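You operate a simulated robot arm through the tools that you are given. There is no shell and no other tool.

The job below is to be done with a simulated robot arm. You get a single attempt, and the scene is never put back.

JOB
Jog the packer to HOME with the hand wheel.
Fine: close the lanes door, press RESET, black desk knob to JOG, blue lever to FREE, turn the wheel, lever back to HOLD.

Only the result counts: the job must be done as asked and must still hold three seconds after the hand-in. Knocking over, shifting, dropping, spilling or breaking anything else fails it.

ROBOT AND FRAMES
A 7-joint arm with a fingered hand, fixed in place. Base frame: the origin is on the floor under the middle of its stand, x ahead of it, y to its left, z up. Units: m, degrees, N and s.
With the tool pointing down near the work surface it reaches from about 0.1 to 0.7 m from the base axis. Its first joint turns from -143.0 to 143.0 degrees. Payload 3 kg.
The tool frame sits at the grasp point between the pads (the TCP): z along the fingers, y along the line on which they close. The tips reach 0.026 m beyond it. The gripper opens to 0.148 m; its body begins 0.073 m behind the TCP. The gripper is a hand of 3 fingers: y runs from the thumb to the fingers, the wrist lies at [0, 0, -0.229] in the tool frame, and closing takes about 1.5 s.
Orientation is told as [roll, pitch, yaw] about the base's x, y, z axes, in that order, counted from this pose: with the fingers straight down and closing along the base's y, the tool's x points along the base's -x, its y along +y and its z along -z.

CONTROLS
- The arm moves only by the tool step_arm. Its argument "deltas" is a list of rows, each a list of 7 numbers: the shift along the tool's x, y, z in m, then the turn, a rotation vector about the tool's x, y, z in degrees, then the closure, from 0 (fully open) to 1 (shut). In form: [[x, y, z, rx, ry, rz, jaw], ...]. A call has 1 to 20 rows; each row shifts and turns the commanded pose from where the row before left it, along the tool's axes as they then stand. Each row takes 0.2 s and may step no farther than 0.05 m and 8.6 degrees from the row before; otherwise, or with a gripper value out of range, the whole call is refused. A pose out of reach is approached as far as the arm can. The call stops where the force on the tool passes 40 N (or 10 N more than at its start, if that is more) or the arm is blocked; 0.2 s more then pass. The fingers move at their own pace (about 0.153 m/s each) and stop on an object; they squeeze with about 26 N. The grip force told is the motor's: it shows also when the fingers shut on nothing. Time passes only in rows, and 0.2 s behind the last, so rows that do not move let the fingers close. It gives the time, the measured TCP pose, the force on the tool (base axes), the opening and the grip force at its end, in the units of the frame above (readings bear some noise), with the torque about the TCP (base axes, N m) and any sound that the robot's microphone picked up.
- Cameras (640 x 400 px; columns grow to the right, rows downward): "scene" is fixed at [0.0505, 0.5007, 1.5559]; the picture's right is [-0.58, -0.82, 0.00], its down [-0.27, 0.19, -0.94] and it looks along [0.77, -0.54, -0.33] (base axes); focal length 362 px, centre (320, 200). "wrist" rides on the gripper at [0.068, -0.039, -0.09] in the tool frame; the picture's right is [0.50, 0.87, 0.00], its down [-0.66, 0.38, -0.65] and it looks along [-0.57, 0.33, 0.76] (tool axes); focal length 222 px, centre (320, 200). There is no depth. A picture from a camera that has moved, and an enlarged one, comes with that camera's place and axes in the base frame and with its lens.
- get_image(camera): a new picture of that camera. The clock stands still meanwhile.
- move_column(by): slides the trunk up (or, below 0, down) by that many m; the arm rides with it, the base frame stays. It gives what a move gives, with no picture.
- preshape(shape): the hand has 3 fingers and takes this shape, open, in about a second: jaw (thumb against the fingers, like two jaws); tri (thumb and two fingers); tip (a fingertip pinch); poke (one finger out to press); point (the index stretched); flat (the hand flat); cup (the hand cupped); fist (a fist). The gripper value then closes the fingers along that shape, each until it touches; the sizes above hold for jaw. It gives what a move gives, with no picture.
- inspect(camera, box): a new picture of the part [left, top, right, bottom] of that camera's present view, enlarged. The clock stands still meanwhile.
- sign_off(): hands the job in; it is judged then, once.

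Nothing tells you positions but the pictures and the camera data. Unless the task says otherwise, let go and move clear before handing in.

The tools are called after "Call:" by a JSON object that holds its "name" and its "arguments". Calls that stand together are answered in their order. step_arm: Moves the arm, as the interface text tells. Its arguments: {"type":"object","properties":{"deltas":{"type":"array","items":{"type":"array","items":{"type":"number"}}}},"required":["deltas"]} The other tools are called the same way: move_column (by) moves the trunk up or down; preshape (shape) gives the hand a shape; get_image (camera) takes a picture; inspect (camera, box) takes an enlarged picture of a part of a camera's view; sign_off () hands the job in.

At the start:

```text
time_s: 0.0
tcp_pos: [0.7689, -0.4791, 1.4459]
orientation: [-0.1, -0.1, 0.1]
ft_force: [-0.3, 0.1, 0.1]
moment: [0.0, -0.03, 0.0]
gripper_width: 0.148
grip_force: 0.1
shape: jaw
trunk travel left (down, up): [-0.837, 0.053]
```

scene: 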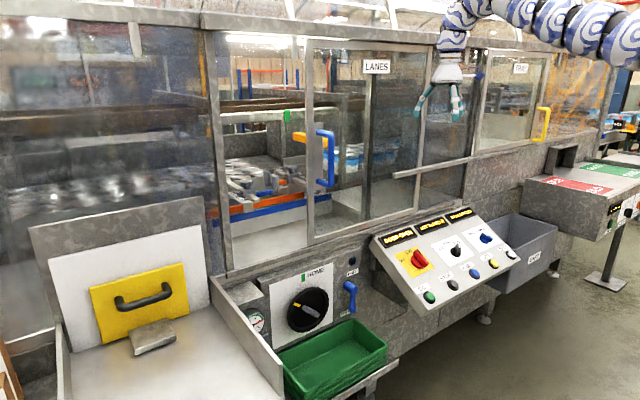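
wrist: 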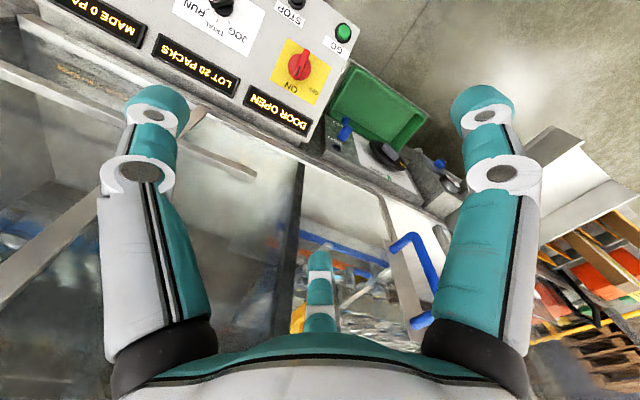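

I see a packing machine with a lanes door (blue handle), a hand wheel with HOME mark, a blue lever, and a desk with knobs and buttons. I'll look at each part enlarged before moving.

Call:
{"name": "inspect", "arguments": {"camera": "scene", "box": [200, 30, 440, 180]}}

Call:
{"name": "inspect", "arguments": {"camera": "scene", "box": [220, 240, 400, 352]}}

Call:
{"name": "inspect", "arguments": {"camera": "scene", "box": [360, 190, 540, 320]}}

Call:
{"name": "inspect", "arguments": {"camera": "scene", "box": [200, 130, 400, 270]}}

Call:
{"name": "inspect", "arguments": {"camera": "wrist", "box": [60, 0, 460, 240]}}

```text
2.67 times, centred on (320, 105) of scene
camera zoom: at [0.0505, 0.5007, 1.5559], right [-0.58, -0.82, 0.0], down [-0.27, 0.19, -0.94], along [0.77, -0.54, -0.33], focal length 965 px, centre (320, 453)
```

zoom: 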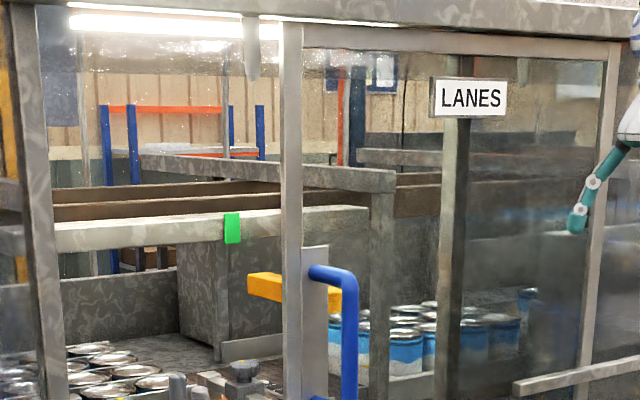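

```text
3.56 times, centred on (310, 296) of scene
camera zoom: at [0.0505, 0.5007, 1.5559], right [-0.58, -0.82, 0.0], down [-0.27, 0.19, -0.94], along [0.77, -0.54, -0.33], focal length 1287 px, centre (356, -141)
```

zoom: 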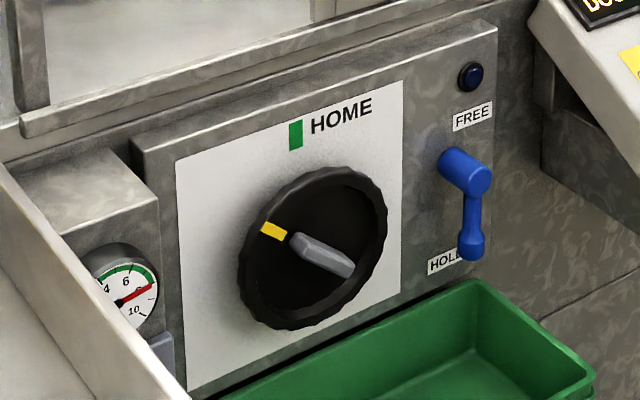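

```text
3.08 times, centred on (450, 255) of scene
camera zoom: at [0.0505, 0.5007, 1.5559], right [-0.58, -0.82, 0.0], down [-0.27, 0.19, -0.94], along [0.77, -0.54, -0.33], focal length 1114 px, centre (-80, 31)
```

zoom: 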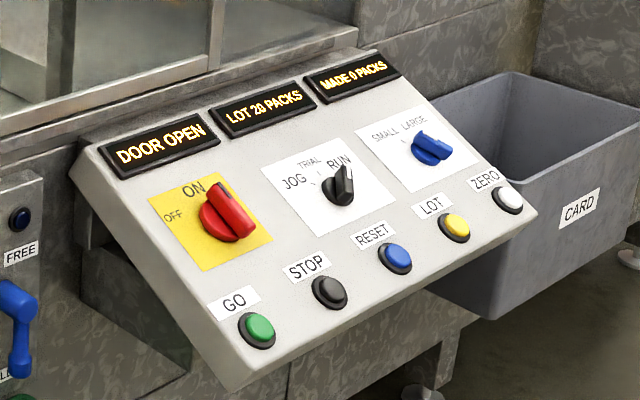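

```text
2.86 times, centred on (300, 200) of scene
camera zoom: at [0.0505, 0.5007, 1.5559], right [-0.58, -0.82, 0.0], down [-0.27, 0.19, -0.94], along [0.77, -0.54, -0.33], focal length 1034 px, centre (377, 200)
```

zoom: 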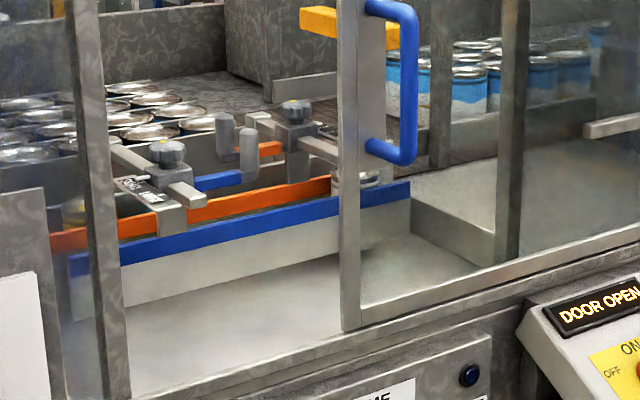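

```text
1.60 times, centred on (260, 120) of wrist
camera zoom: at [0.701, -0.517, 1.5347], right [-0.5, 0.87, 0.0], down [0.65, 0.38, 0.65], along [0.57, 0.33, -0.76], focal length 355 px, centre (416, 328)
```

zoom: 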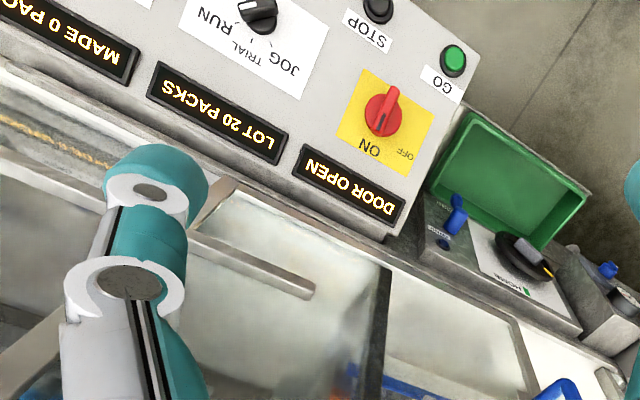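

The lanes door is a sliding door, half open. Its blue handle is at about (0.93, -0.155, 1.22–1.39), and the desk's GO button is at about (0.71, -0.44, 0.82). Next I'll look at the hand and panels in more detail before moving.

Call:
{"name": "inspect", "arguments": {"camera": "wrist", "box": [300, 50, 460, 150]}}

Call:
{"name": "inspect", "arguments": {"camera": "wrist", "box": [270, 190, 470, 340]}}

Call:
{"name": "inspect", "arguments": {"camera": "scene", "box": [380, 0, 640, 180]}}

Call:
{"name": "inspect", "arguments": {"camera": "scene", "box": [270, 100, 350, 200]}}

Call:
{"name": "inspect", "arguments": {"camera": "scene", "box": [325, 245, 375, 325]}}

```text
4.00 times, centred on (380, 100) of wrist
camera zoom: at [0.701, -0.517, 1.5347], right [-0.5, 0.87, 0.0], down [0.65, 0.38, 0.65], along [0.57, 0.33, -0.76], focal length 888 px, centre (80, 600)
```

zoom: 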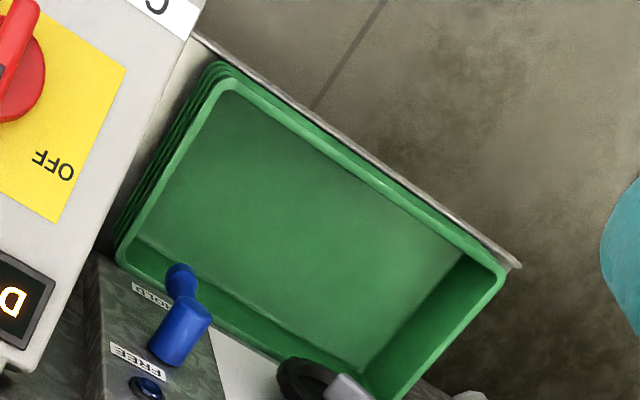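

```text
2.67 times, centred on (370, 265) of wrist
camera zoom: at [0.701, -0.517, 1.5347], right [-0.5, 0.87, 0.0], down [0.65, 0.38, 0.65], along [0.57, 0.33, -0.76], focal length 592 px, centre (187, 27)
```

zoom: 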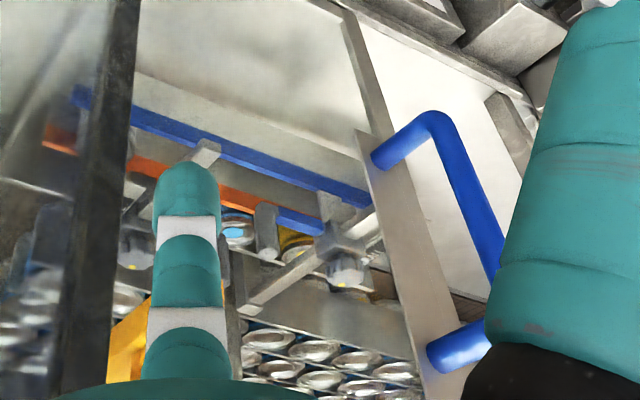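

```text
2.22 times, centred on (510, 90) of scene
camera zoom: at [0.0505, 0.5007, 1.5559], right [-0.58, -0.82, 0.0], down [-0.27, 0.19, -0.94], along [0.77, -0.54, -0.33], focal length 804 px, centre (-102, 444)
```

zoom: 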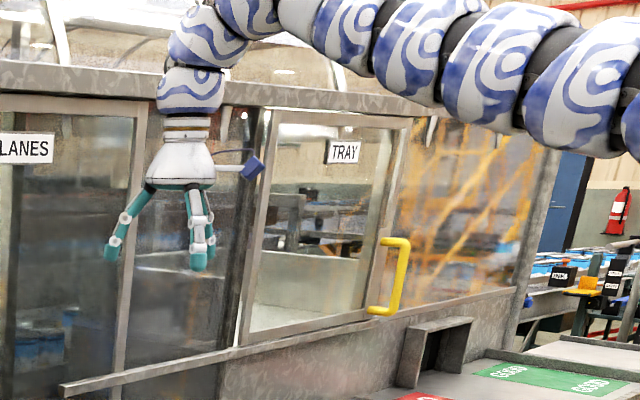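

```text
4.00 times, centred on (310, 150) of scene
camera zoom: at [0.0505, 0.5007, 1.5559], right [-0.58, -0.82, 0.0], down [-0.27, 0.19, -0.94], along [0.77, -0.54, -0.33], focal length 1448 px, centre (360, 400)
```

zoom: 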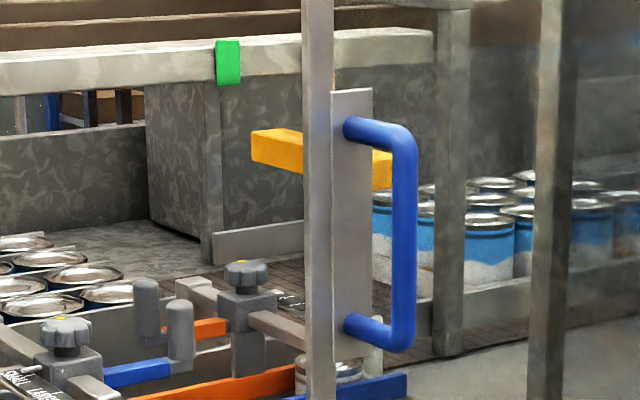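

```text
5.00 times, centred on (350, 285) of scene
camera zoom: at [0.0505, 0.5007, 1.5559], right [-0.58, -0.82, 0.0], down [-0.27, 0.19, -0.94], along [0.77, -0.54, -0.33], focal length 1810 px, centre (170, -225)
```

zoom: 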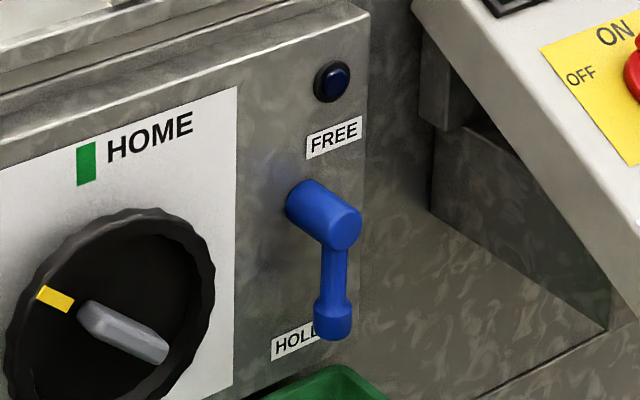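

The hand has three fingers around the palm, and the door opening runs roughly from y = -0.38 to 0.157. I'll try the poke shape here in free space to learn where its fingertip sits.

Call:
{"name": "preshape", "arguments": {"shape": "poke"}}

Call:
{"name": "get_image", "arguments": {"camera": "wrist"}}

Call:
{"name": "inspect", "arguments": {"camera": "scene", "box": [400, 40, 500, 130]}}

```text
time_s: 0.9
tcp_pos: [0.7676, -0.4777, 1.4461]
orientation: [0.0, 0.0, 0.0]
ft_force: [0.8, -0.3, 0.1]
moment: [-0.03, -0.01, -0.01]
gripper_width: 0.0001
grip_force: 0.0
shape: poke
trunk travel left (down, up): [-0.837, 0.053]
```

```text
taken
camera wrist: at [0.701, -0.517, 1.5347], right [-0.5, 0.87, 0.0], down [0.66, 0.38, 0.65], along [0.57, 0.33, -0.76], focal length 222 px, centre (320, 200)
```

wrist: 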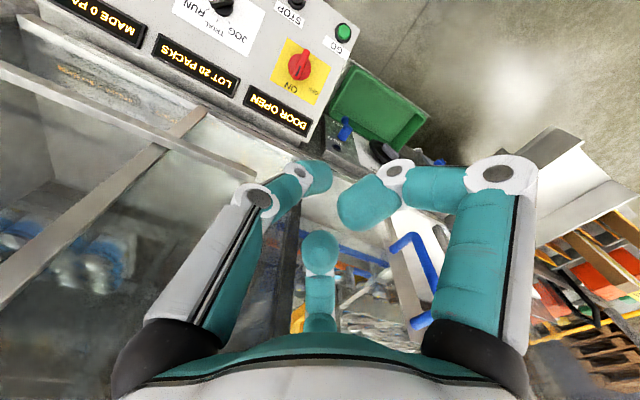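

```text
4.44 times, centred on (450, 85) of scene
camera zoom: at [0.0505, 0.5007, 1.5559], right [-0.58, -0.82, 0.0], down [-0.27, 0.19, -0.94], along [0.77, -0.54, -0.33], focal length 1608 px, centre (-258, 711)
```

zoom: 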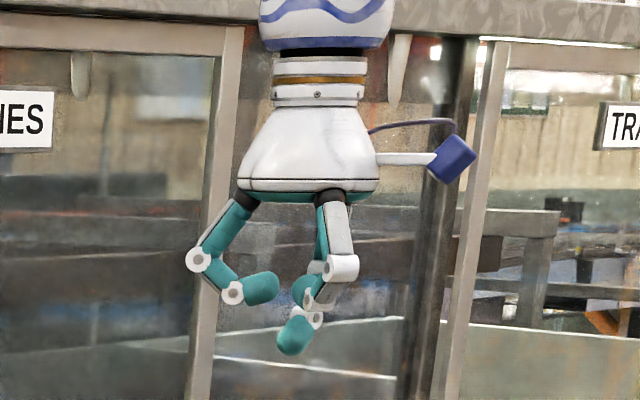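

In poke shape one finger reaches down the tool axis to about 0.024 m beyond the TCP, which suits the buttons. Next I'll set jaw, tilt the hand so the fingers point at the door (+x), and look again.

Call:
{"name": "preshape", "arguments": {"shape": "jaw"}}

Call:
{"name": "step_arm", "arguments": {"deltas": [[0, 0, 0, 0, -8.6, 0, 0], [0, 0, 0, 0, -8.6, 0, 0], [0, 0, 0, 0, -8.6, 0, 0], [0, 0, 0, 0, -8.6, 0, 0], [0, 0, 0, 0, -8.6, 0, 0], [0, 0, 0, 0, -8.6, 0, 0], [0, 0, 0, 0, -8.6, 0, 0], [0, 0, 0, 0, -8.6, 0, 0], [0, 0, 0, 0, -8.6, 0, 0], [0, 0, 0, 0, -8.6, 0, 0], [0, 0, 0, 0, -4, 0, 0], [0, 0, 0, 0, 0, 0, 0]]}}

Call:
{"name": "get_image", "arguments": {"camera": "wrist"}}

Call:
{"name": "get_image", "arguments": {"camera": "scene"}}

```text
time_s: 1.8
tcp_pos: [0.7668, -0.4781, 1.4459]
orientation: [0.0, 0.0, 0.1]
ft_force: [-0.3, 0.7, -0.7]
moment: [-0.03, 0.0, 0.0]
gripper_width: 0.1478
grip_force: 0.1
shape: jaw
trunk travel left (down, up): [-0.837, 0.053]
```

```text
time_s: 4.4
tcp_pos: [0.7683, -0.4792, 1.4457]
orientation: [0.0, -2.9, 0.1]
ft_force: [0.3, 0.0, 0.1]
moment: [0.0, 0.01, 0.0]
gripper_width: 0.1477
grip_force: 0.0
shape: jaw
out of reach, approached as far as the arm can: row 1, 2, 3, 4, 5, 6, 7, 8, 9, 10, 11
trunk travel left (down, up): [-0.837, 0.053]
```

```text
taken
camera wrist: at [0.6966, -0.517, 1.5313], right [-0.5, 0.87, -0.03], down [0.62, 0.38, 0.69], along [0.6, 0.33, -0.73], focal length 222 px, centre (320, 200)
```

wrist: 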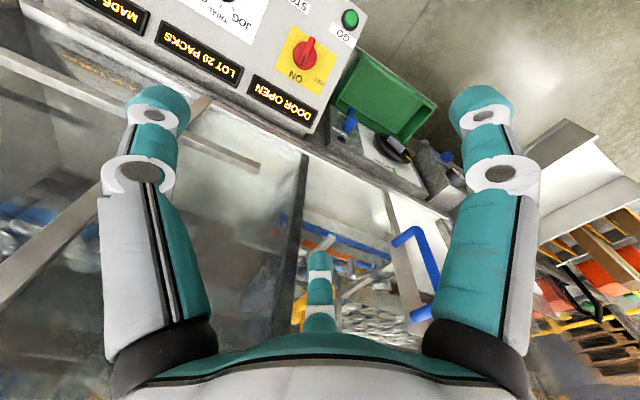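

```text
taken
```

scene: 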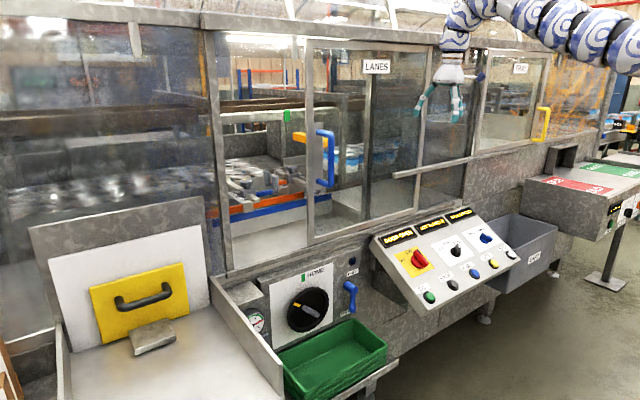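

The hand only tilted 2.9 degrees before the arm reported out of reach. I'll pull the hand back towards the base and test the tilt there.

Call:
{"name": "step_arm", "arguments": {"deltas": [[0, 0, 0, 0, 0, 0, 0]]}}

Call:
{"name": "step_arm", "arguments": {"deltas": [[0.04, 0, 0, 0, 0, 0, 0], [0.04, 0, 0, 0, 0, 0, 0], [0.04, 0, 0, 0, 0, 0, 0], [0.04, 0, 0, 0, 0, 0, 0], [0.04, 0, 0, 0, 0, 0, 0]]}}

Call:
{"name": "step_arm", "arguments": {"deltas": [[0, 0, 0, 0, -8, 0, 0], [0, 0, 0, 0, -8, 0, 0], [0, 0, 0, 0, -8, 0, 0]]}}

```text
time_s: 4.8
tcp_pos: [0.768, -0.4783, 1.4452]
orientation: [0.0, -3.0, 0.1]
ft_force: [-0.1, 0.3, -0.3]
moment: [-0.01, -0.01, 0.02]
gripper_width: 0.148
grip_force: 0.1
shape: jaw
trunk travel left (down, up): [-0.837, 0.053]
```

```text
time_s: 6.0
tcp_pos: [0.7677, -0.4782, 1.4451]
orientation: [-0.1, -2.9, 0.1]
ft_force: [-0.1, 0.2, -0.6]
moment: [0.0, -0.02, -0.03]
gripper_width: 0.1478
grip_force: 0.2
shape: jaw
out of reach, approached as far as the arm can: row 1, 2, 3, 4, 5
trunk travel left (down, up): [-0.837, 0.053]
```

```text
time_s: 6.8
tcp_pos: [0.7684, -0.4775, 1.4462]
orientation: [0.0, -2.9, 0.1]
ft_force: [-0.1, -0.3, 0.1]
moment: [0.0, 0.03, 0.02]
gripper_width: 0.1477
grip_force: 0.1
shape: jaw
out of reach, approached as far as the arm can: row 1, 2, 3
trunk travel left (down, up): [-0.837, 0.053]
```

Even a pull-back is refused from this pose, so a joint limit seems to be in play. I'll undo the tilt and test small moves in other directions.

Call:
{"name": "step_arm", "arguments": {"deltas": [[0, 0, 0, 0, 3, 0, 0]]}}

Call:
{"name": "step_arm", "arguments": {"deltas": [[0, 0, 0.03, 0, 0, 0, 0]]}}

Call:
{"name": "step_arm", "arguments": {"deltas": [[0.03, 0, 0, 0, 0, 0, 0]]}}

Call:
{"name": "step_arm", "arguments": {"deltas": [[0, 0.03, 0, 0, 0, 0, 0]]}}

```text
time_s: 7.2
tcp_pos: [0.7665, -0.4796, 1.4447]
orientation: [0.0, 0.2, 0.0]
ft_force: [0.8, 0.1, -1.3]
moment: [0.0, -0.01, -0.03]
gripper_width: 0.1481
grip_force: 0.0
shape: jaw
trunk travel left (down, up): [-0.837, 0.053]
```

```text
time_s: 7.6
tcp_pos: [0.7685, -0.4785, 1.4155]
orientation: [0.1, 0.3, 0.1]
ft_force: [0.4, -0.1, 0.7]
moment: [0.01, 0.01, 0.0]
gripper_width: 0.148
grip_force: 0.1
shape: jaw
trunk travel left (down, up): [-0.837, 0.053]
```

```text
time_s: 8.0
tcp_pos: [0.7662, -0.4796, 1.4152]
orientation: [0.0, 0.2, 0.0]
ft_force: [-0.3, -0.2, -0.7]
moment: [0.01, 0.01, 0.01]
gripper_width: 0.148
grip_force: 0.0
shape: jaw
out of reach, approached as far as the arm can: row 1
trunk travel left (down, up): [-0.837, 0.053]
```

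```text
time_s: 8.4
tcp_pos: [0.7686, -0.4682, 1.4156]
orientation: [0.0, 0.1, 0.0]
ft_force: [-0.2, -0.1, 0.0]
moment: [-0.01, -0.02, -0.01]
gripper_width: 0.148
grip_force: 0.0
shape: jaw
out of reach, approached as far as the arm can: row 1
trunk travel left (down, up): [-0.837, 0.053]
```

Downward motion works, while inward motion does not. I'll lower the arm further and test inward motion and tilt from there.

Call:
{"name": "step_arm", "arguments": {"deltas": [[0, 0, 0.04, 0, 0, 0, 0], [0, 0, 0.04, 0, 0, 0, 0], [0, 0, 0.04, 0, 0, 0, 0]]}}

Call:
{"name": "step_arm", "arguments": {"deltas": [[0.04, 0, 0, 0, 0, 0, 0], [0.04, 0, 0, 0, 0, 0, 0]]}}

Call:
{"name": "step_arm", "arguments": {"deltas": [[0, 0, 0, 0, -8, 0, 0], [0, 0, 0, 0, -8, 0, 0]]}}

Call:
{"name": "get_image", "arguments": {"camera": "scene"}}

```text
time_s: 9.2
tcp_pos: [0.7677, -0.4697, 1.4065]
orientation: [0.0, 0.2, 0.0]
ft_force: [-0.2, 0.3, -0.2]
moment: [-0.02, -0.02, 0.02]
gripper_width: 0.1479
grip_force: 0.1
shape: jaw
out of reach, approached as far as the arm can: row 1, 2, 3
trunk travel left (down, up): [-0.837, 0.053]
```

```text
time_s: 9.8
tcp_pos: [0.7675, -0.4705, 1.4063]
orientation: [0.1, 0.2, 0.1]
ft_force: [-0.3, 0.2, -0.3]
moment: [0.02, -0.02, 0.02]
gripper_width: 0.1479
grip_force: 0.0
shape: jaw
out of reach, approached as far as the arm can: row 1, 2
trunk travel left (down, up): [-0.837, 0.053]
```

```text
time_s: 10.4
tcp_pos: [0.768, -0.4702, 1.4063]
orientation: [0.0, 0.1, 0.0]
ft_force: [0.7, -0.5, -0.3]
moment: [0.0, 0.0, 0.02]
gripper_width: 0.1477
grip_force: 0.0
shape: jaw
out of reach, approached as far as the arm can: row 1, 2
trunk travel left (down, up): [-0.837, 0.053]
```

```text
taken
```

scene: 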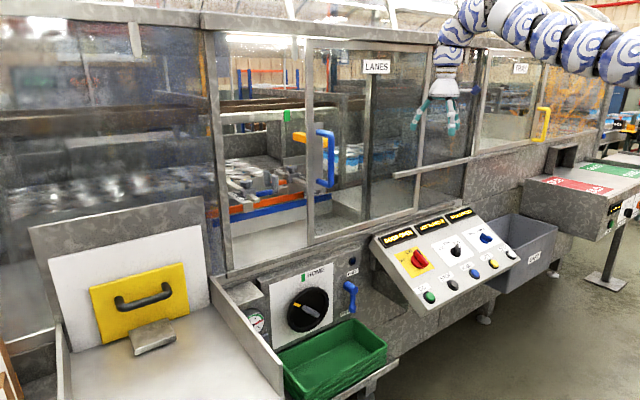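

The limit seems tied to bringing the wrist closer in. I'll test swinging the hand forward while the wrist stays in place.

Call:
{"name": "step_arm", "arguments": {"deltas": [[-0.032, 0, -0.002, 0, -8, 0, 0]]}}

Call:
{"name": "step_arm", "arguments": {"deltas": [[-0.032, 0, -0.002, 0, -8, 0, 0]]}}

```text
time_s: 10.8
tcp_pos: [0.7942, -0.4925, 1.4043]
orientation: [0.2, -7.7, 0.0]
ft_force: [-0.8, -0.6, 1.1]
moment: [0.02, 0.0, -0.01]
gripper_width: 0.1478
grip_force: 0.1
shape: jaw
out of reach, approached as far as the arm can: row 1
trunk travel left (down, up): [-0.837, 0.053]
```

```text
time_s: 11.2
tcp_pos: [0.824, -0.4938, 1.4102]
orientation: [0.0, -15.9, 0.0]
ft_force: [0.9, 0.2, 0.0]
moment: [0.03, 0.04, 0.01]
gripper_width: 0.1479
grip_force: 0.1
shape: jaw
trunk travel left (down, up): [-0.837, 0.053]
```

Swinging the hand works, so it is the wrist position that is limited. I'll test moving up, and then up with an inward move.

Call:
{"name": "step_arm", "arguments": {"deltas": [[-0.011, 0, -0.0385, 0, 0, 0, 0], [-0.011, 0, -0.0385, 0, 0, 0, 0]]}}

Call:
{"name": "step_arm", "arguments": {"deltas": [[0.0385, 0, -0.011, 0, 0, 0, 0], [0.0385, 0, -0.011, 0, 0, 0, 0]]}}

Call:
{"name": "get_image", "arguments": {"camera": "scene"}}

```text
time_s: 11.8
tcp_pos: [0.8243, -0.4909, 1.4949]
orientation: [0.0, -15.9, 0.1]
ft_force: [-0.7, 0.6, -0.1]
moment: [0.0, 0.01, 0.01]
gripper_width: 0.1478
grip_force: 0.0
shape: jaw
trunk travel left (down, up): [-0.837, 0.053]
```

```text
time_s: 12.4
tcp_pos: [0.805, -0.4914, 1.4935]
orientation: [0.0, -15.9, 0.1]
ft_force: [-0.6, -0.1, 0.0]
moment: [0.02, -0.02, 0.0]
gripper_width: 0.1481
grip_force: 0.0
shape: jaw
out of reach, approached as far as the arm can: row 1, 2
trunk travel left (down, up): [-0.837, 0.053]
```

```text
taken
```

scene: 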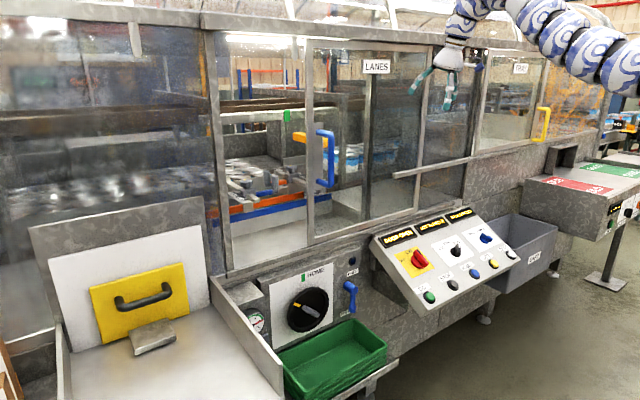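

The boundary looks like a fixed distance of about 0.9 m from a shoulder near z = 1.56, so the arm may be nearly straight. I'll test an outward move.

Call:
{"name": "step_arm", "arguments": {"deltas": [[-0.0385, 0, 0.011, 0, 0, 0, 0], [-0.0385, 0, 0.011, 0, 0, 0, 0], [-0.0385, 0, 0.011, 0, 0, 0, 0]]}}

Call:
{"name": "inspect", "arguments": {"camera": "scene", "box": [400, 0, 640, 150]}}

```text
time_s: 13.2
tcp_pos: [0.925, -0.4959, 1.491]
orientation: [0.0, -15.8, -0.2]
ft_force: [-7.8, -4.2, -1.6]
moment: [-0.01, 0.19, 0.13]
gripper_width: 0.1467
grip_force: 0.0
shape: jaw
trunk travel left (down, up): [-0.837, 0.053]
```

```text
2.67 times, centred on (520, 75) of scene
camera zoom: at [0.0505, 0.5007, 1.5559], right [-0.58, -0.82, 0.0], down [-0.27, 0.19, -0.94], along [0.77, -0.54, -0.33], focal length 965 px, centre (-213, 533)
```

zoom: 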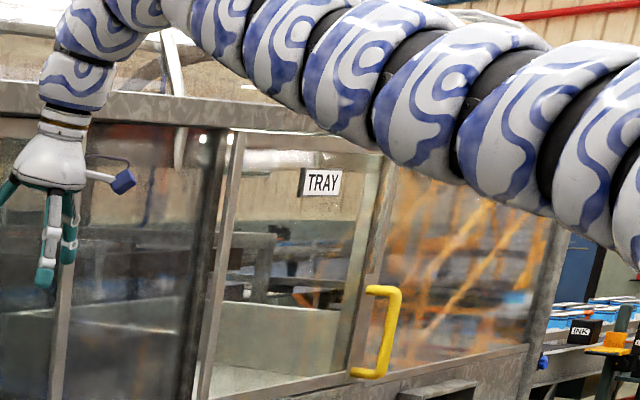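

Outward motion is free, and the fingers have just lightly touched the door glass (-7.8 N). I'll back off now, then explore lower down.

Call:
{"name": "step_arm", "arguments": {"deltas": [[0.0385, 0, -0.011, 0, 0, 0, 0], [0.0385, 0, -0.011, 0, 0, 0, 0]]}}

Call:
{"name": "step_arm", "arguments": {"deltas": [[0.011, 0, 0.0385, 0, 0, 0, 0], [0.011, 0, 0.0385, 0, 0, 0, 0], [0.011, 0, 0.0385, 0, 0, 0, 0], [0.011, 0, 0.0385, 0, 0, 0, 0], [0.011, 0, 0.0385, 0, 0, 0, 0]]}}

Call:
{"name": "get_image", "arguments": {"camera": "scene"}}

```text
time_s: 13.8
tcp_pos: [0.8428, -0.4895, 1.4968]
orientation: [0.0, -16.0, 0.1]
ft_force: [-1.0, 0.5, -0.2]
moment: [-0.08, -0.05, -0.04]
gripper_width: 0.1479
grip_force: 0.1
shape: jaw
trunk travel left (down, up): [-0.837, 0.053]
```

```text
time_s: 15.0
tcp_pos: [0.8432, -0.4928, 1.2919]
orientation: [0.1, -15.9, 0.1]
ft_force: [-0.4, 0.9, -0.2]
moment: [0.01, -0.01, 0.0]
gripper_width: 0.148
grip_force: 0.0
shape: jaw
trunk travel left (down, up): [-0.837, 0.053]
```

```text
taken
```

scene: 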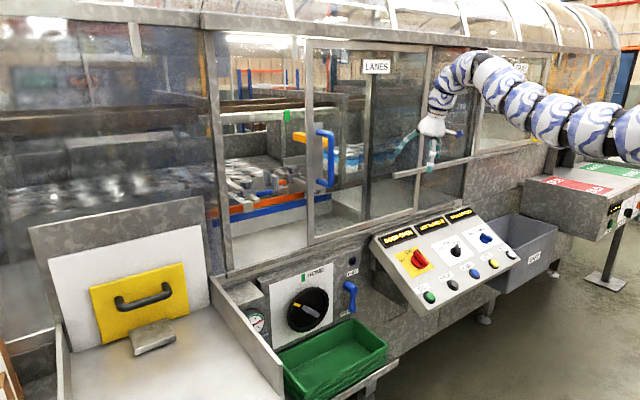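

The arm is lower now and has plenty of room. I'll test an inward move and a tilt at this height.

Call:
{"name": "step_arm", "arguments": {"deltas": [[0.0385, 0, -0.011, 0, 0, 0, 0], [0.0385, 0, -0.011, 0, 0, 0, 0], [0.0385, 0, -0.011, 0, 0, 0, 0]]}}

Call:
{"name": "step_arm", "arguments": {"deltas": [[0, 0, 0, 0, -8, 0, 0], [0, 0, 0, 0, -8, 0, 0], [0, 0, 0, 0, -8, 0, 0]]}}

```text
time_s: 15.8
tcp_pos: [0.7688, -0.4995, 1.2527]
orientation: [-0.1, -16.0, 0.1]
ft_force: [-0.1, -0.8, 0.2]
moment: [-0.03, -0.03, -0.01]
gripper_width: 0.1482
grip_force: 0.0
shape: jaw
out of reach, approached as far as the arm can: row 2, 3
trunk travel left (down, up): [-0.837, 0.053]
```

```text
time_s: 16.6
tcp_pos: [0.7676, -0.5007, 1.2515]
orientation: [0.0, -39.9, 0.1]
ft_force: [0.9, 0.2, 0.3]
moment: [-0.03, 0.0, 0.01]
gripper_width: 0.1483
grip_force: 0.0
shape: jaw
trunk travel left (down, up): [-0.837, 0.053]
```

Tilting works at this lower height, now at -40 degrees. I'll keep tilting towards horizontal.

Call:
{"name": "step_arm", "arguments": {"deltas": [[0, 0, 0, 0, -8, 0, 0], [0, 0, 0, 0, -8, 0, 0], [0, 0, 0, 0, -8, 0, 0], [0, 0, 0, 0, -8, 0, 0], [0, 0, 0, 0, -8, 0, 0], [0, 0, 0, 0, -8, 0, 0], [0, 0, 0, 0, -2, 0, 0]]}}

Call:
{"name": "get_image", "arguments": {"camera": "scene"}}

Call:
{"name": "get_image", "arguments": {"camera": "wrist"}}

```text
time_s: 18.2
tcp_pos: [0.7687, -0.5032, 1.2526]
orientation: [48.6, -89.9, -48.6]
ft_force: [-0.5, -0.4, 0.0]
moment: [0.0, 0.0, 0.0]
gripper_width: 0.148
grip_force: 0.1
shape: jaw
trunk travel left (down, up): [-0.837, 0.053]
```

```text
taken
```

scene: 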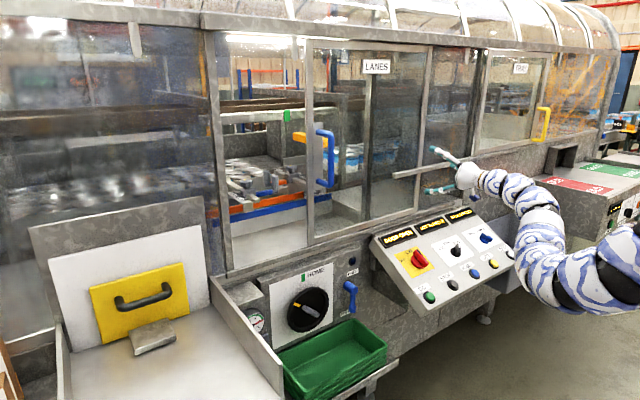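

```text
taken
camera wrist: at [0.6791, -0.5417, 1.1838], right [0.0, 0.87, -0.5], down [-0.65, 0.38, 0.66], along [0.76, 0.33, 0.57], focal length 222 px, centre (320, 200)
```

wrist: 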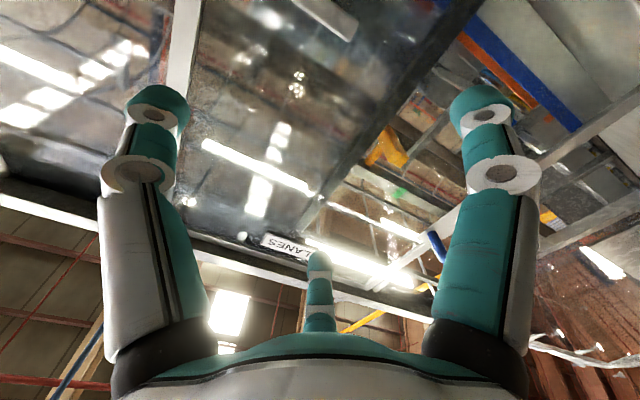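

The hand now points horizontally at the machine, with the elbow hanging low and clear. I'll move sideways until it lines up with the blue handle (y about -0.155, z about 1.30), staying back at x = 0.77.

Call:
{"name": "step_arm", "arguments": {"deltas": [[-0.0065, 0.0435, 0, 0, 0, 0, 0], [-0.0065, 0.0435, 0, 0, 0, 0, 0], [-0.0065, 0.0435, 0, 0, 0, 0, 0], [-0.0065, 0.0435, 0, 0, 0, 0, 0], [-0.0065, 0.0435, 0, 0, 0, 0, 0], [-0.0065, 0.0435, 0, 0, 0, 0, 0], [-0.0065, 0.0435, 0, 0, 0, 0, 0], [-0.0065, 0.0435, 0, 0, 0, 0, 0]]}}

Call:
{"name": "get_image", "arguments": {"camera": "scene"}}

Call:
{"name": "get_image", "arguments": {"camera": "wrist"}}

```text
time_s: 20.0
tcp_pos: [0.7672, -0.1538, 1.3037]
orientation: [4.5, -89.9, -4.4]
ft_force: [0.1, 0.0, 0.1]
moment: [-0.01, 0.02, 0.0]
gripper_width: 0.148
grip_force: 0.0
shape: jaw
trunk travel left (down, up): [-0.837, 0.053]
```

```text
taken
```

scene: 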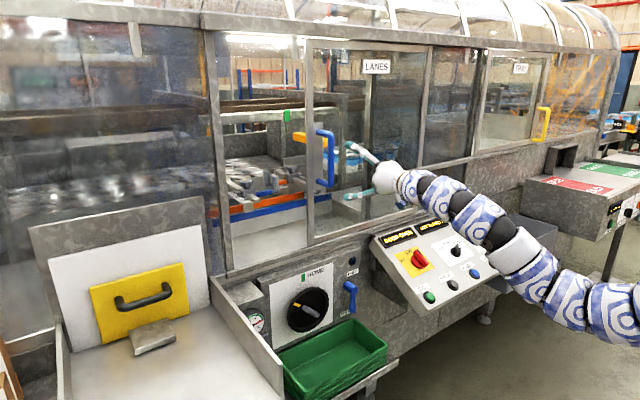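

```text
taken
camera wrist: at [0.6783, -0.1929, 1.2348], right [0.0, 0.87, -0.5], down [-0.65, 0.38, 0.66], along [0.76, 0.33, 0.56], focal length 222 px, centre (320, 200)
```

wrist: 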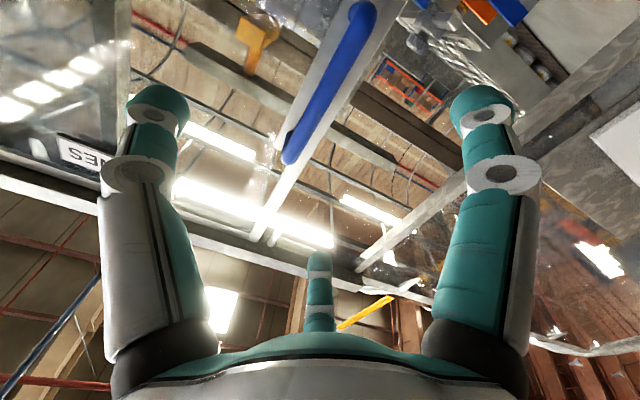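

The handle lines up with the hand axis at y about -0.155. I'll advance 0.16 m so the bar sits between the thumb and fingers.

Call:
{"name": "step_arm", "arguments": {"deltas": [[0, 0, 0.04, 0, 0, 0, 0], [0, 0, 0.04, 0, 0, 0, 0], [0, 0, 0.04, 0, 0, 0, 0], [0, 0, 0.035, 0, 0, 0, 0]]}}

Call:
{"name": "get_image", "arguments": {"camera": "wrist"}}

Call:
{"name": "inspect", "arguments": {"camera": "scene", "box": [280, 100, 440, 220]}}

```text
time_s: 21.0
tcp_pos: [0.9261, -0.1552, 1.3044]
orientation: [27.7, -89.8, -27.7]
ft_force: [-0.5, -0.2, 0.3]
moment: [0.0, -0.02, 0.01]
gripper_width: 0.148
grip_force: 0.1
shape: jaw
trunk travel left (down, up): [-0.837, 0.053]
```

```text
taken
camera wrist: at [0.8365, -0.1943, 1.2361], right [0.0, 0.87, -0.5], down [-0.65, 0.38, 0.66], along [0.76, 0.33, 0.56], focal length 222 px, centre (320, 200)
```

wrist: 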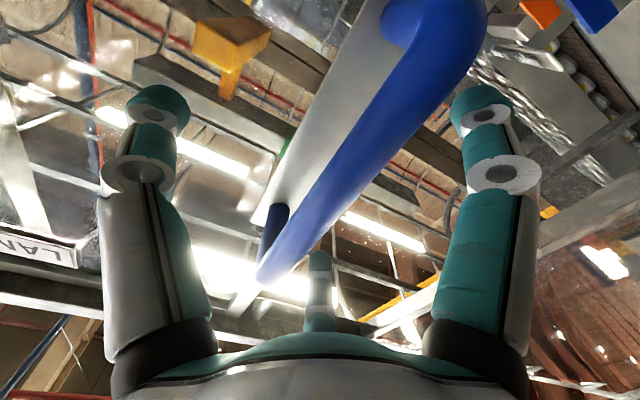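

```text
3.33 times, centred on (360, 160) of scene
camera zoom: at [0.0505, 0.5007, 1.5559], right [-0.58, -0.82, 0.0], down [-0.27, 0.19, -0.94], along [0.77, -0.54, -0.33], focal length 1206 px, centre (187, 333)
```

zoom: 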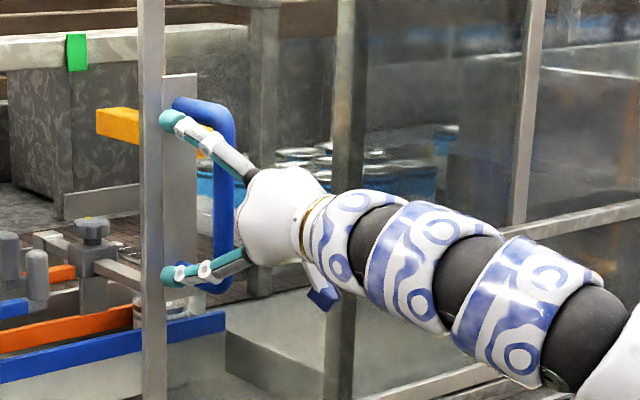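

The bar is between the thumb (right) and the two fingers (left). I'll close on it.

Call:
{"name": "step_arm", "arguments": {"deltas": [[0, 0, 0, 0, 0, 0, 0.4], [0, 0, 0, 0, 0, 0, 0.7], [0, 0, 0, 0, 0, 0, 1], [0, 0, 0, 0, 0, 0, 1], [0, 0, 0, 0, 0, 0, 1], [0, 0, 0, 0, 0, 0, 1], [0, 0, 0, 0, 0, 0, 1], [0, 0, 0, 0, 0, 0, 1], [0, 0, 0, 0, 0, 0, 1]]}}

Call:
{"name": "get_image", "arguments": {"camera": "wrist"}}

Call:
{"name": "inspect", "arguments": {"camera": "scene", "box": [280, 100, 440, 220]}}

```text
time_s: 23.0
tcp_pos: [0.9258, -0.1549, 1.3035]
orientation: [4.1, -89.9, -4.1]
ft_force: [4.7, 1.1, 2.3]
moment: [0.0, -0.02, 0.04]
gripper_width: 0.0011
grip_force: 25.9
shape: jaw
trunk travel left (down, up): [-0.837, 0.053]
```

```text
taken
camera wrist: at [0.8358, -0.1942, 1.236], right [0.0, 0.87, -0.5], down [-0.65, 0.38, 0.66], along [0.76, 0.33, 0.56], focal length 222 px, centre (320, 200)
```

wrist: 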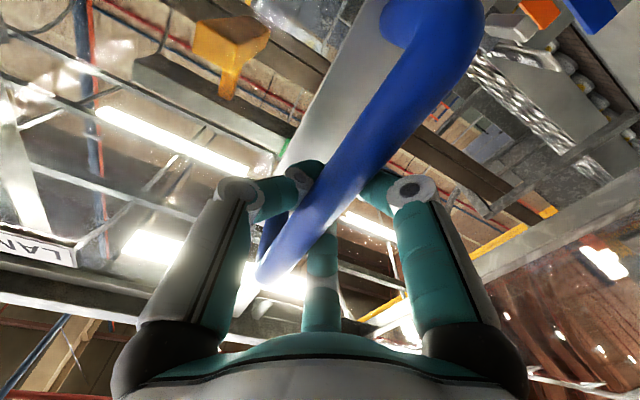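

```text
3.33 times, centred on (360, 160) of scene
camera zoom: at [0.0505, 0.5007, 1.5559], right [-0.58, -0.82, 0.0], down [-0.27, 0.19, -0.94], along [0.77, -0.54, -0.33], focal length 1206 px, centre (187, 333)
```

zoom: 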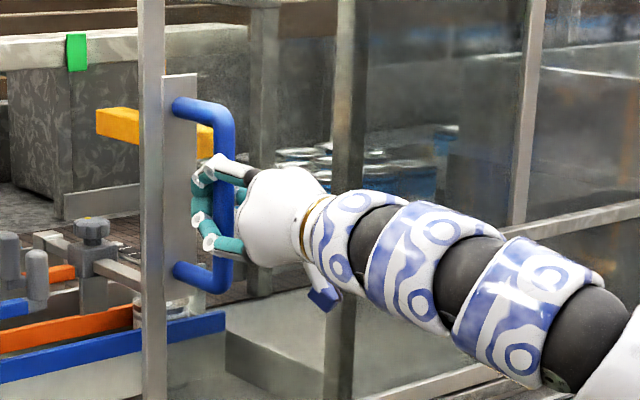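

The fingers have closed around the bar. I'll slide the door towards +y in small steps and watch the force.

Call:
{"name": "step_arm", "arguments": {"deltas": [[0, 0.015, 0, 0, 0, 0, 1], [0, 0.02, 0, 0, 0, 0, 1], [0, 0.02, 0, 0, 0, 0, 1], [0, 0.02, 0, 0, 0, 0, 1]]}}

Call:
{"name": "get_image", "arguments": {"camera": "scene"}}

```text
time_s: 24.0
tcp_pos: [0.9243, -0.077, 1.3034]
orientation: [5.1, -89.9, -4.8]
ft_force: [18.7, 1.5, 11.5]
moment: [-0.08, -0.01, 0.03]
gripper_width: 0.0007
grip_force: 25.8
shape: jaw
trunk travel left (down, up): [-0.837, 0.053]
```

```text
taken
```

scene: 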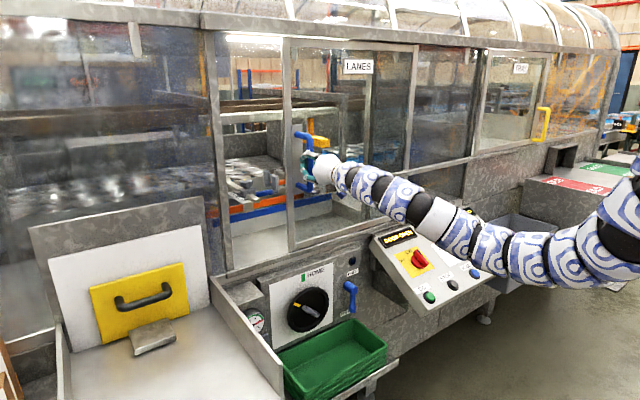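

The door slides with the hand. I'll carry on, easing slightly forward and up to relieve the side loads.

Call:
{"name": "step_arm", "arguments": {"deltas": [[-0.002, 0.02, 0.003, 0, 0, 0, 1], [-0.001, 0.02, 0.002, 0, 0, 0, 1], [0, 0.02, 0, 0, 0, 0, 1], [0, 0.02, 0, 0, 0, 0, 1]]}}

Call:
{"name": "step_arm", "arguments": {"deltas": [[0, 0.02, 0, 0, 0, 0, 1], [0, 0.02, 0, 0, 0, 0, 1], [0, 0.02, 0, 0, 0, 0, 1]]}}

Call:
{"name": "get_image", "arguments": {"camera": "scene"}}

```text
time_s: 25.0
tcp_pos: [0.9295, 0.0023, 1.3073]
orientation: [6.0, -89.8, -6.0]
ft_force: [1.2, 0.8, -2.5]
moment: [0.02, -0.04, -0.03]
gripper_width: 0.0008
grip_force: 26.0
shape: jaw
trunk travel left (down, up): [-0.837, 0.053]
```

```text
time_s: 25.8
tcp_pos: [0.9293, 0.0624, 1.3047]
orientation: [-16.3, -89.9, 16.4]
ft_force: [2.0, 0.0, 3.0]
moment: [0.01, 0.01, 0.0]
gripper_width: 0.0008
grip_force: 25.6
shape: jaw
trunk travel left (down, up): [-0.837, 0.053]
```

```text
taken
```

scene: 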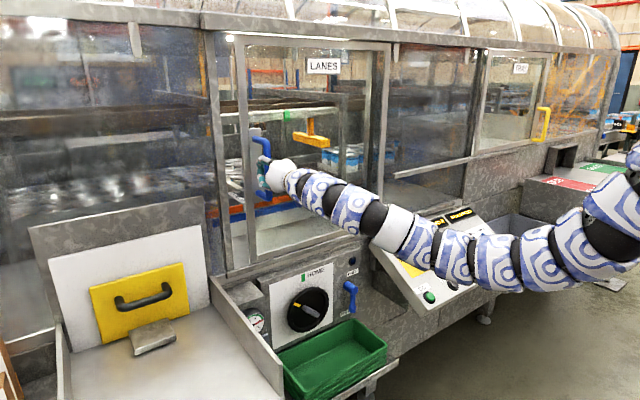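

The door edge is now close to the left post. I'll finish closing with smaller steps until it meets its stop.

Call:
{"name": "step_arm", "arguments": {"deltas": [[0, 0.015, 0, 0, 0, 0, 1], [0, 0.012, 0, 0, 0, 0, 1]]}}

Call:
{"name": "step_arm", "arguments": {"deltas": [[0, 0.01, 0, 0, 0, 0, 1], [0, 0.008, 0, 0, 0, 0, 1], [0, 0.006, 0, 0, 0, 0, 1]]}}

Call:
{"name": "get_image", "arguments": {"camera": "scene"}}

```text
time_s: 26.4
tcp_pos: [0.9275, 0.0896, 1.3062]
orientation: [18.6, -89.8, -18.4]
ft_force: [3.2, 0.1, -1.2]
moment: [0.03, 0.02, 0.01]
gripper_width: 0.0008
grip_force: 25.7
shape: jaw
trunk travel left (down, up): [-0.837, 0.053]
```

```text
time_s: 27.2
tcp_pos: [0.9289, 0.1135, 1.3066]
orientation: [-5.3, -89.8, 5.4]
ft_force: [2.7, -2.1, -1.5]
moment: [-0.02, 0.01, 0.01]
gripper_width: 0.0006
grip_force: 25.5
shape: jaw
trunk travel left (down, up): [-0.837, 0.053]
```

```text
taken
```

scene: 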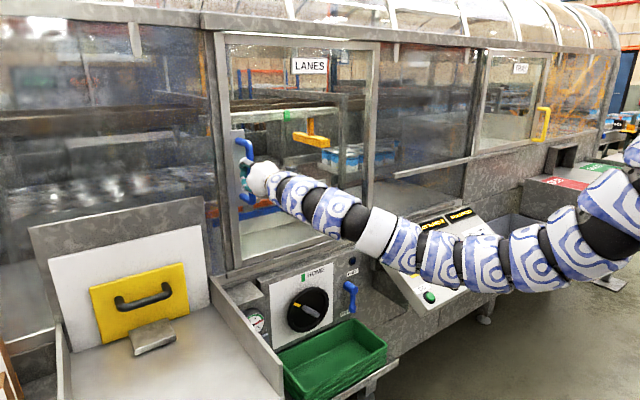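

Call:
{"name": "inspect", "arguments": {"camera": "scene", "box": [200, 120, 300, 290]}}

Call:
{"name": "step_arm", "arguments": {"deltas": [[0, 0.006, 0, 0, 0, 0, 1], [0, 0.005, 0, 0, 0, 0, 1]]}}

Call:
{"name": "step_arm", "arguments": {"deltas": [[0, 0.006, 0, 0, 0, 0, 1], [0, 0.006, 0, 0, 0, 0, 1]]}}

Call:
{"name": "inspect", "arguments": {"camera": "scene", "box": [200, 120, 300, 290]}}

```text
2.35 times, centred on (250, 205) of scene
camera zoom: at [0.0505, 0.5007, 1.5559], right [-0.58, -0.82, 0.0], down [-0.27, 0.19, -0.94], along [0.77, -0.54, -0.33], focal length 852 px, centre (485, 188)
```

zoom: 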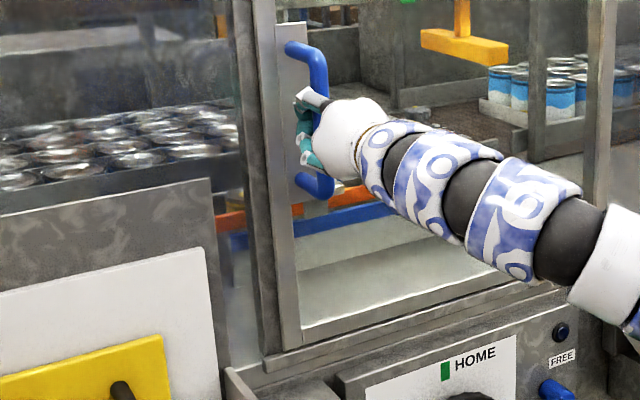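

```text
time_s: 27.8
tcp_pos: [0.9284, 0.1207, 1.3056]
orientation: [6.5, -89.7, -6.6]
ft_force: [0.7, -2.3, -0.2]
moment: [0.0, -0.01, -0.02]
gripper_width: 0.0008
grip_force: 26.6
shape: jaw
trunk travel left (down, up): [-0.837, 0.053]
```

```text
time_s: 28.4
tcp_pos: [0.9304, 0.1281, 1.307]
orientation: [17.2, -89.8, -17.5]
ft_force: [2.2, -25.9, -1.8]
moment: [0.03, -0.01, 0.12]
gripper_width: 0.0013
grip_force: 26.1
shape: jaw
trunk travel left (down, up): [-0.837, 0.053]
```

```text
2.35 times, centred on (250, 205) of scene
camera zoom: at [0.0505, 0.5007, 1.5559], right [-0.58, -0.82, 0.0], down [-0.27, 0.19, -0.94], along [0.77, -0.54, -0.33], focal length 852 px, centre (485, 188)
```

zoom: 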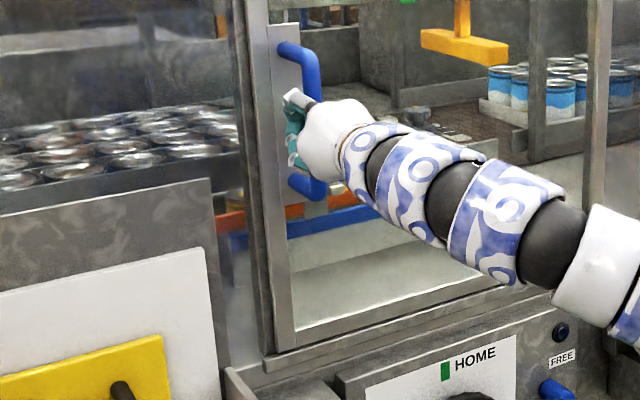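

The stop is reached (26 N of resistance), so the door is against its post. I'll open the hand gently and back straight out.

Call:
{"name": "step_arm", "arguments": {"deltas": [[0, 0, 0, 0, 0, 0, 0.7], [0, 0, 0, 0, 0, 0, 0.4], [0, 0, 0, 0, 0, 0, 0.2], [0, 0, 0, 0, 0, 0, 0], [0, 0, 0, 0, 0, 0, 0], [0, 0, 0, 0, 0, 0, 0], [0, 0, 0, 0, 0, 0, 0], [0, 0, 0, 0, 0, 0, 0]]}}

Call:
{"name": "inspect", "arguments": {"camera": "scene", "box": [200, 120, 300, 290]}}

Call:
{"name": "get_image", "arguments": {"camera": "wrist"}}

```text
time_s: 30.2
tcp_pos: [0.9287, 0.1339, 1.3074]
orientation: [8.9, -89.8, -8.8]
ft_force: [0.9, -0.7, -0.4]
moment: [-0.04, 0.0, 0.01]
gripper_width: 0.1478
grip_force: 0.1
shape: jaw
trunk travel left (down, up): [-0.837, 0.053]
```

```text
2.35 times, centred on (250, 205) of scene
camera zoom: at [0.0505, 0.5007, 1.5559], right [-0.58, -0.82, 0.0], down [-0.27, 0.19, -0.94], along [0.77, -0.54, -0.33], focal length 852 px, centre (485, 188)
```

zoom: 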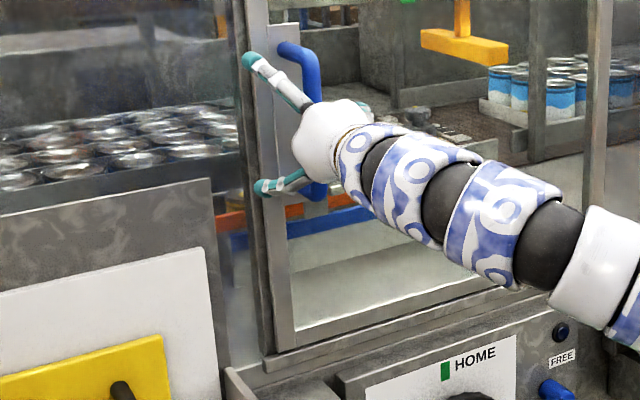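

```text
taken
camera wrist: at [0.8388, 0.096, 1.2386], right [0.0, 0.87, -0.5], down [-0.65, 0.38, 0.66], along [0.76, 0.33, 0.56], focal length 222 px, centre (320, 200)
```

wrist: 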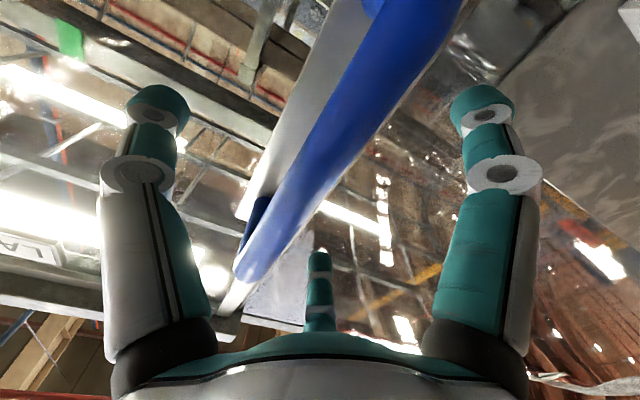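

The hand is open and clear of the bar. I'll back out, then check the desk display.

Call:
{"name": "step_arm", "arguments": {"deltas": [[0, 0, -0.04, 0, 0, 0, 0], [0, 0, -0.04, 0, 0, 0, 0], [0, 0, -0.04, 0, 0, 0, 0], [0, 0, -0.04, 0, 0, 0, 0]]}}

Call:
{"name": "get_image", "arguments": {"camera": "scene"}}

```text
time_s: 31.2
tcp_pos: [0.7685, 0.1331, 1.3074]
orientation: [43.5, -89.9, -43.4]
ft_force: [0.3, 0.2, -0.2]
moment: [-0.01, 0.02, -0.02]
gripper_width: 0.1479
grip_force: 0.0
shape: jaw
trunk travel left (down, up): [-0.837, 0.053]
```

```text
taken
```

scene: 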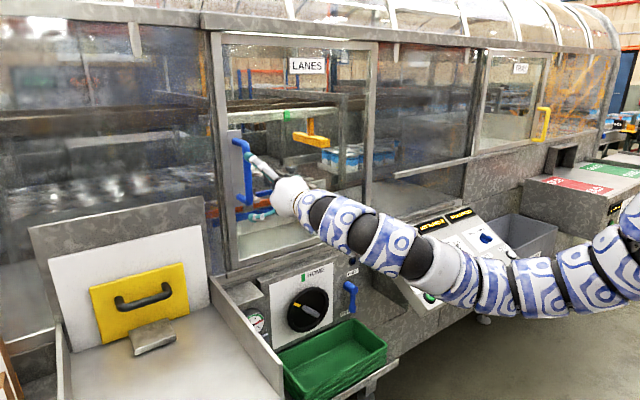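

The arm hides the display at the moment. I'll carry the hand back across to the front of the desk, staying high, so I can see the desk and prepare to press RESET.

Call:
{"name": "step_arm", "arguments": {"deltas": [[0, -0.04, -0.0075, 0, 0, 0, 0], [0, -0.04, -0.0075, 0, 0, 0, 0], [0, -0.04, -0.0075, 0, 0, 0, 0], [0, -0.04, -0.0075, 0, 0, 0, 0], [0, -0.04, -0.0075, 0, 0, 0, 0], [0, -0.04, -0.0075, 0, 0, 0, 0], [0, -0.04, -0.0075, 0, 0, 0, 0], [0, -0.04, -0.0075, 0, 0, 0, 0], [0, -0.04, -0.0075, 0, 0, 0, 0], [0, -0.04, -0.0075, 0, 0, 0, 0], [0, -0.04, -0.0075, 0, 0, 0, 0], [0, -0.04, -0.0075, 0, 0, 0, 0], [0, -0.04, -0.0075, 0, 0, 0, 0], [0, -0.04, -0.0075, 0, 0, 0, 0], [0, -0.04, -0.0075, 0, 0, 0, 0], [0, -0.04, -0.0075, 0, 0, 0, 0]]}}

Call:
{"name": "get_image", "arguments": {"camera": "scene"}}

Call:
{"name": "inspect", "arguments": {"camera": "scene", "box": [360, 190, 540, 320]}}

Call:
{"name": "inspect", "arguments": {"camera": "scene", "box": [200, 30, 400, 155]}}

```text
time_s: 34.6
tcp_pos: [0.6501, -0.5058, 1.3065]
orientation: [62.5, -89.5, -62.6]
ft_force: [0.1, 0.9, 0.1]
moment: [-0.04, 0.01, -0.04]
gripper_width: 0.1484
grip_force: 0.1
shape: jaw
trunk travel left (down, up): [-0.837, 0.053]
```

```text
taken
```

scene: 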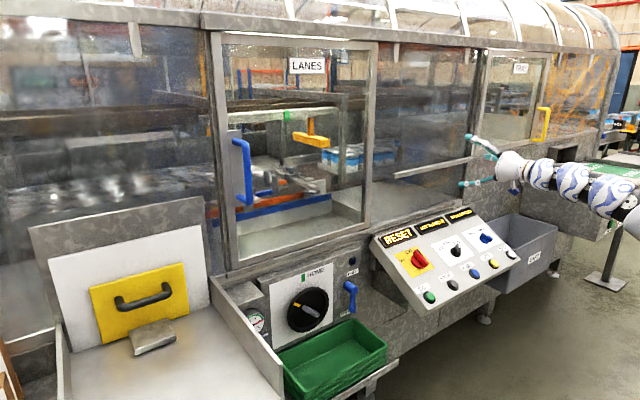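

```text
3.08 times, centred on (450, 255) of scene
camera zoom: at [0.0505, 0.5007, 1.5559], right [-0.58, -0.82, 0.0], down [-0.27, 0.19, -0.94], along [0.77, -0.54, -0.33], focal length 1114 px, centre (-80, 31)
```

zoom: 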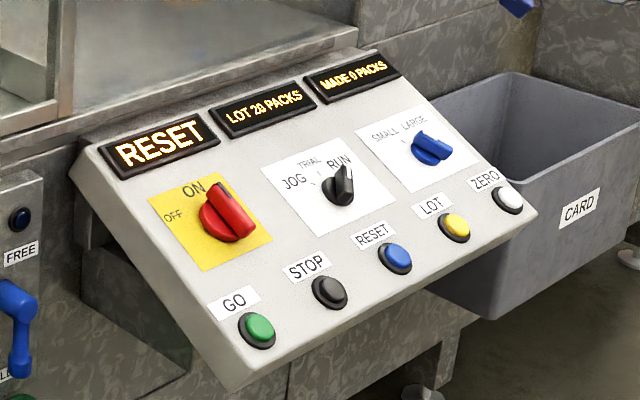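

```text
3.20 times, centred on (300, 92) of scene
camera zoom: at [0.0505, 0.5007, 1.5559], right [-0.58, -0.82, 0.0], down [-0.27, 0.19, -0.94], along [0.77, -0.54, -0.33], focal length 1158 px, centre (384, 544)
```

zoom: 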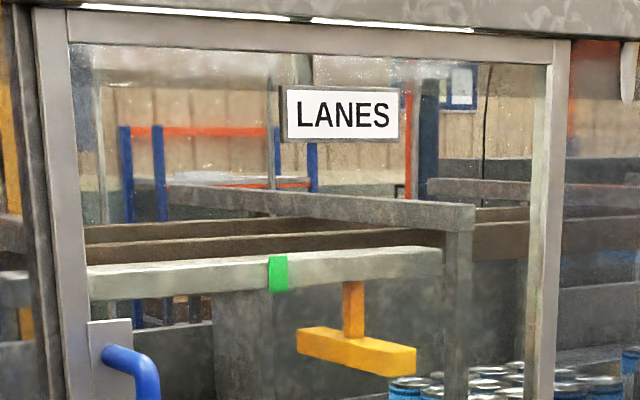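

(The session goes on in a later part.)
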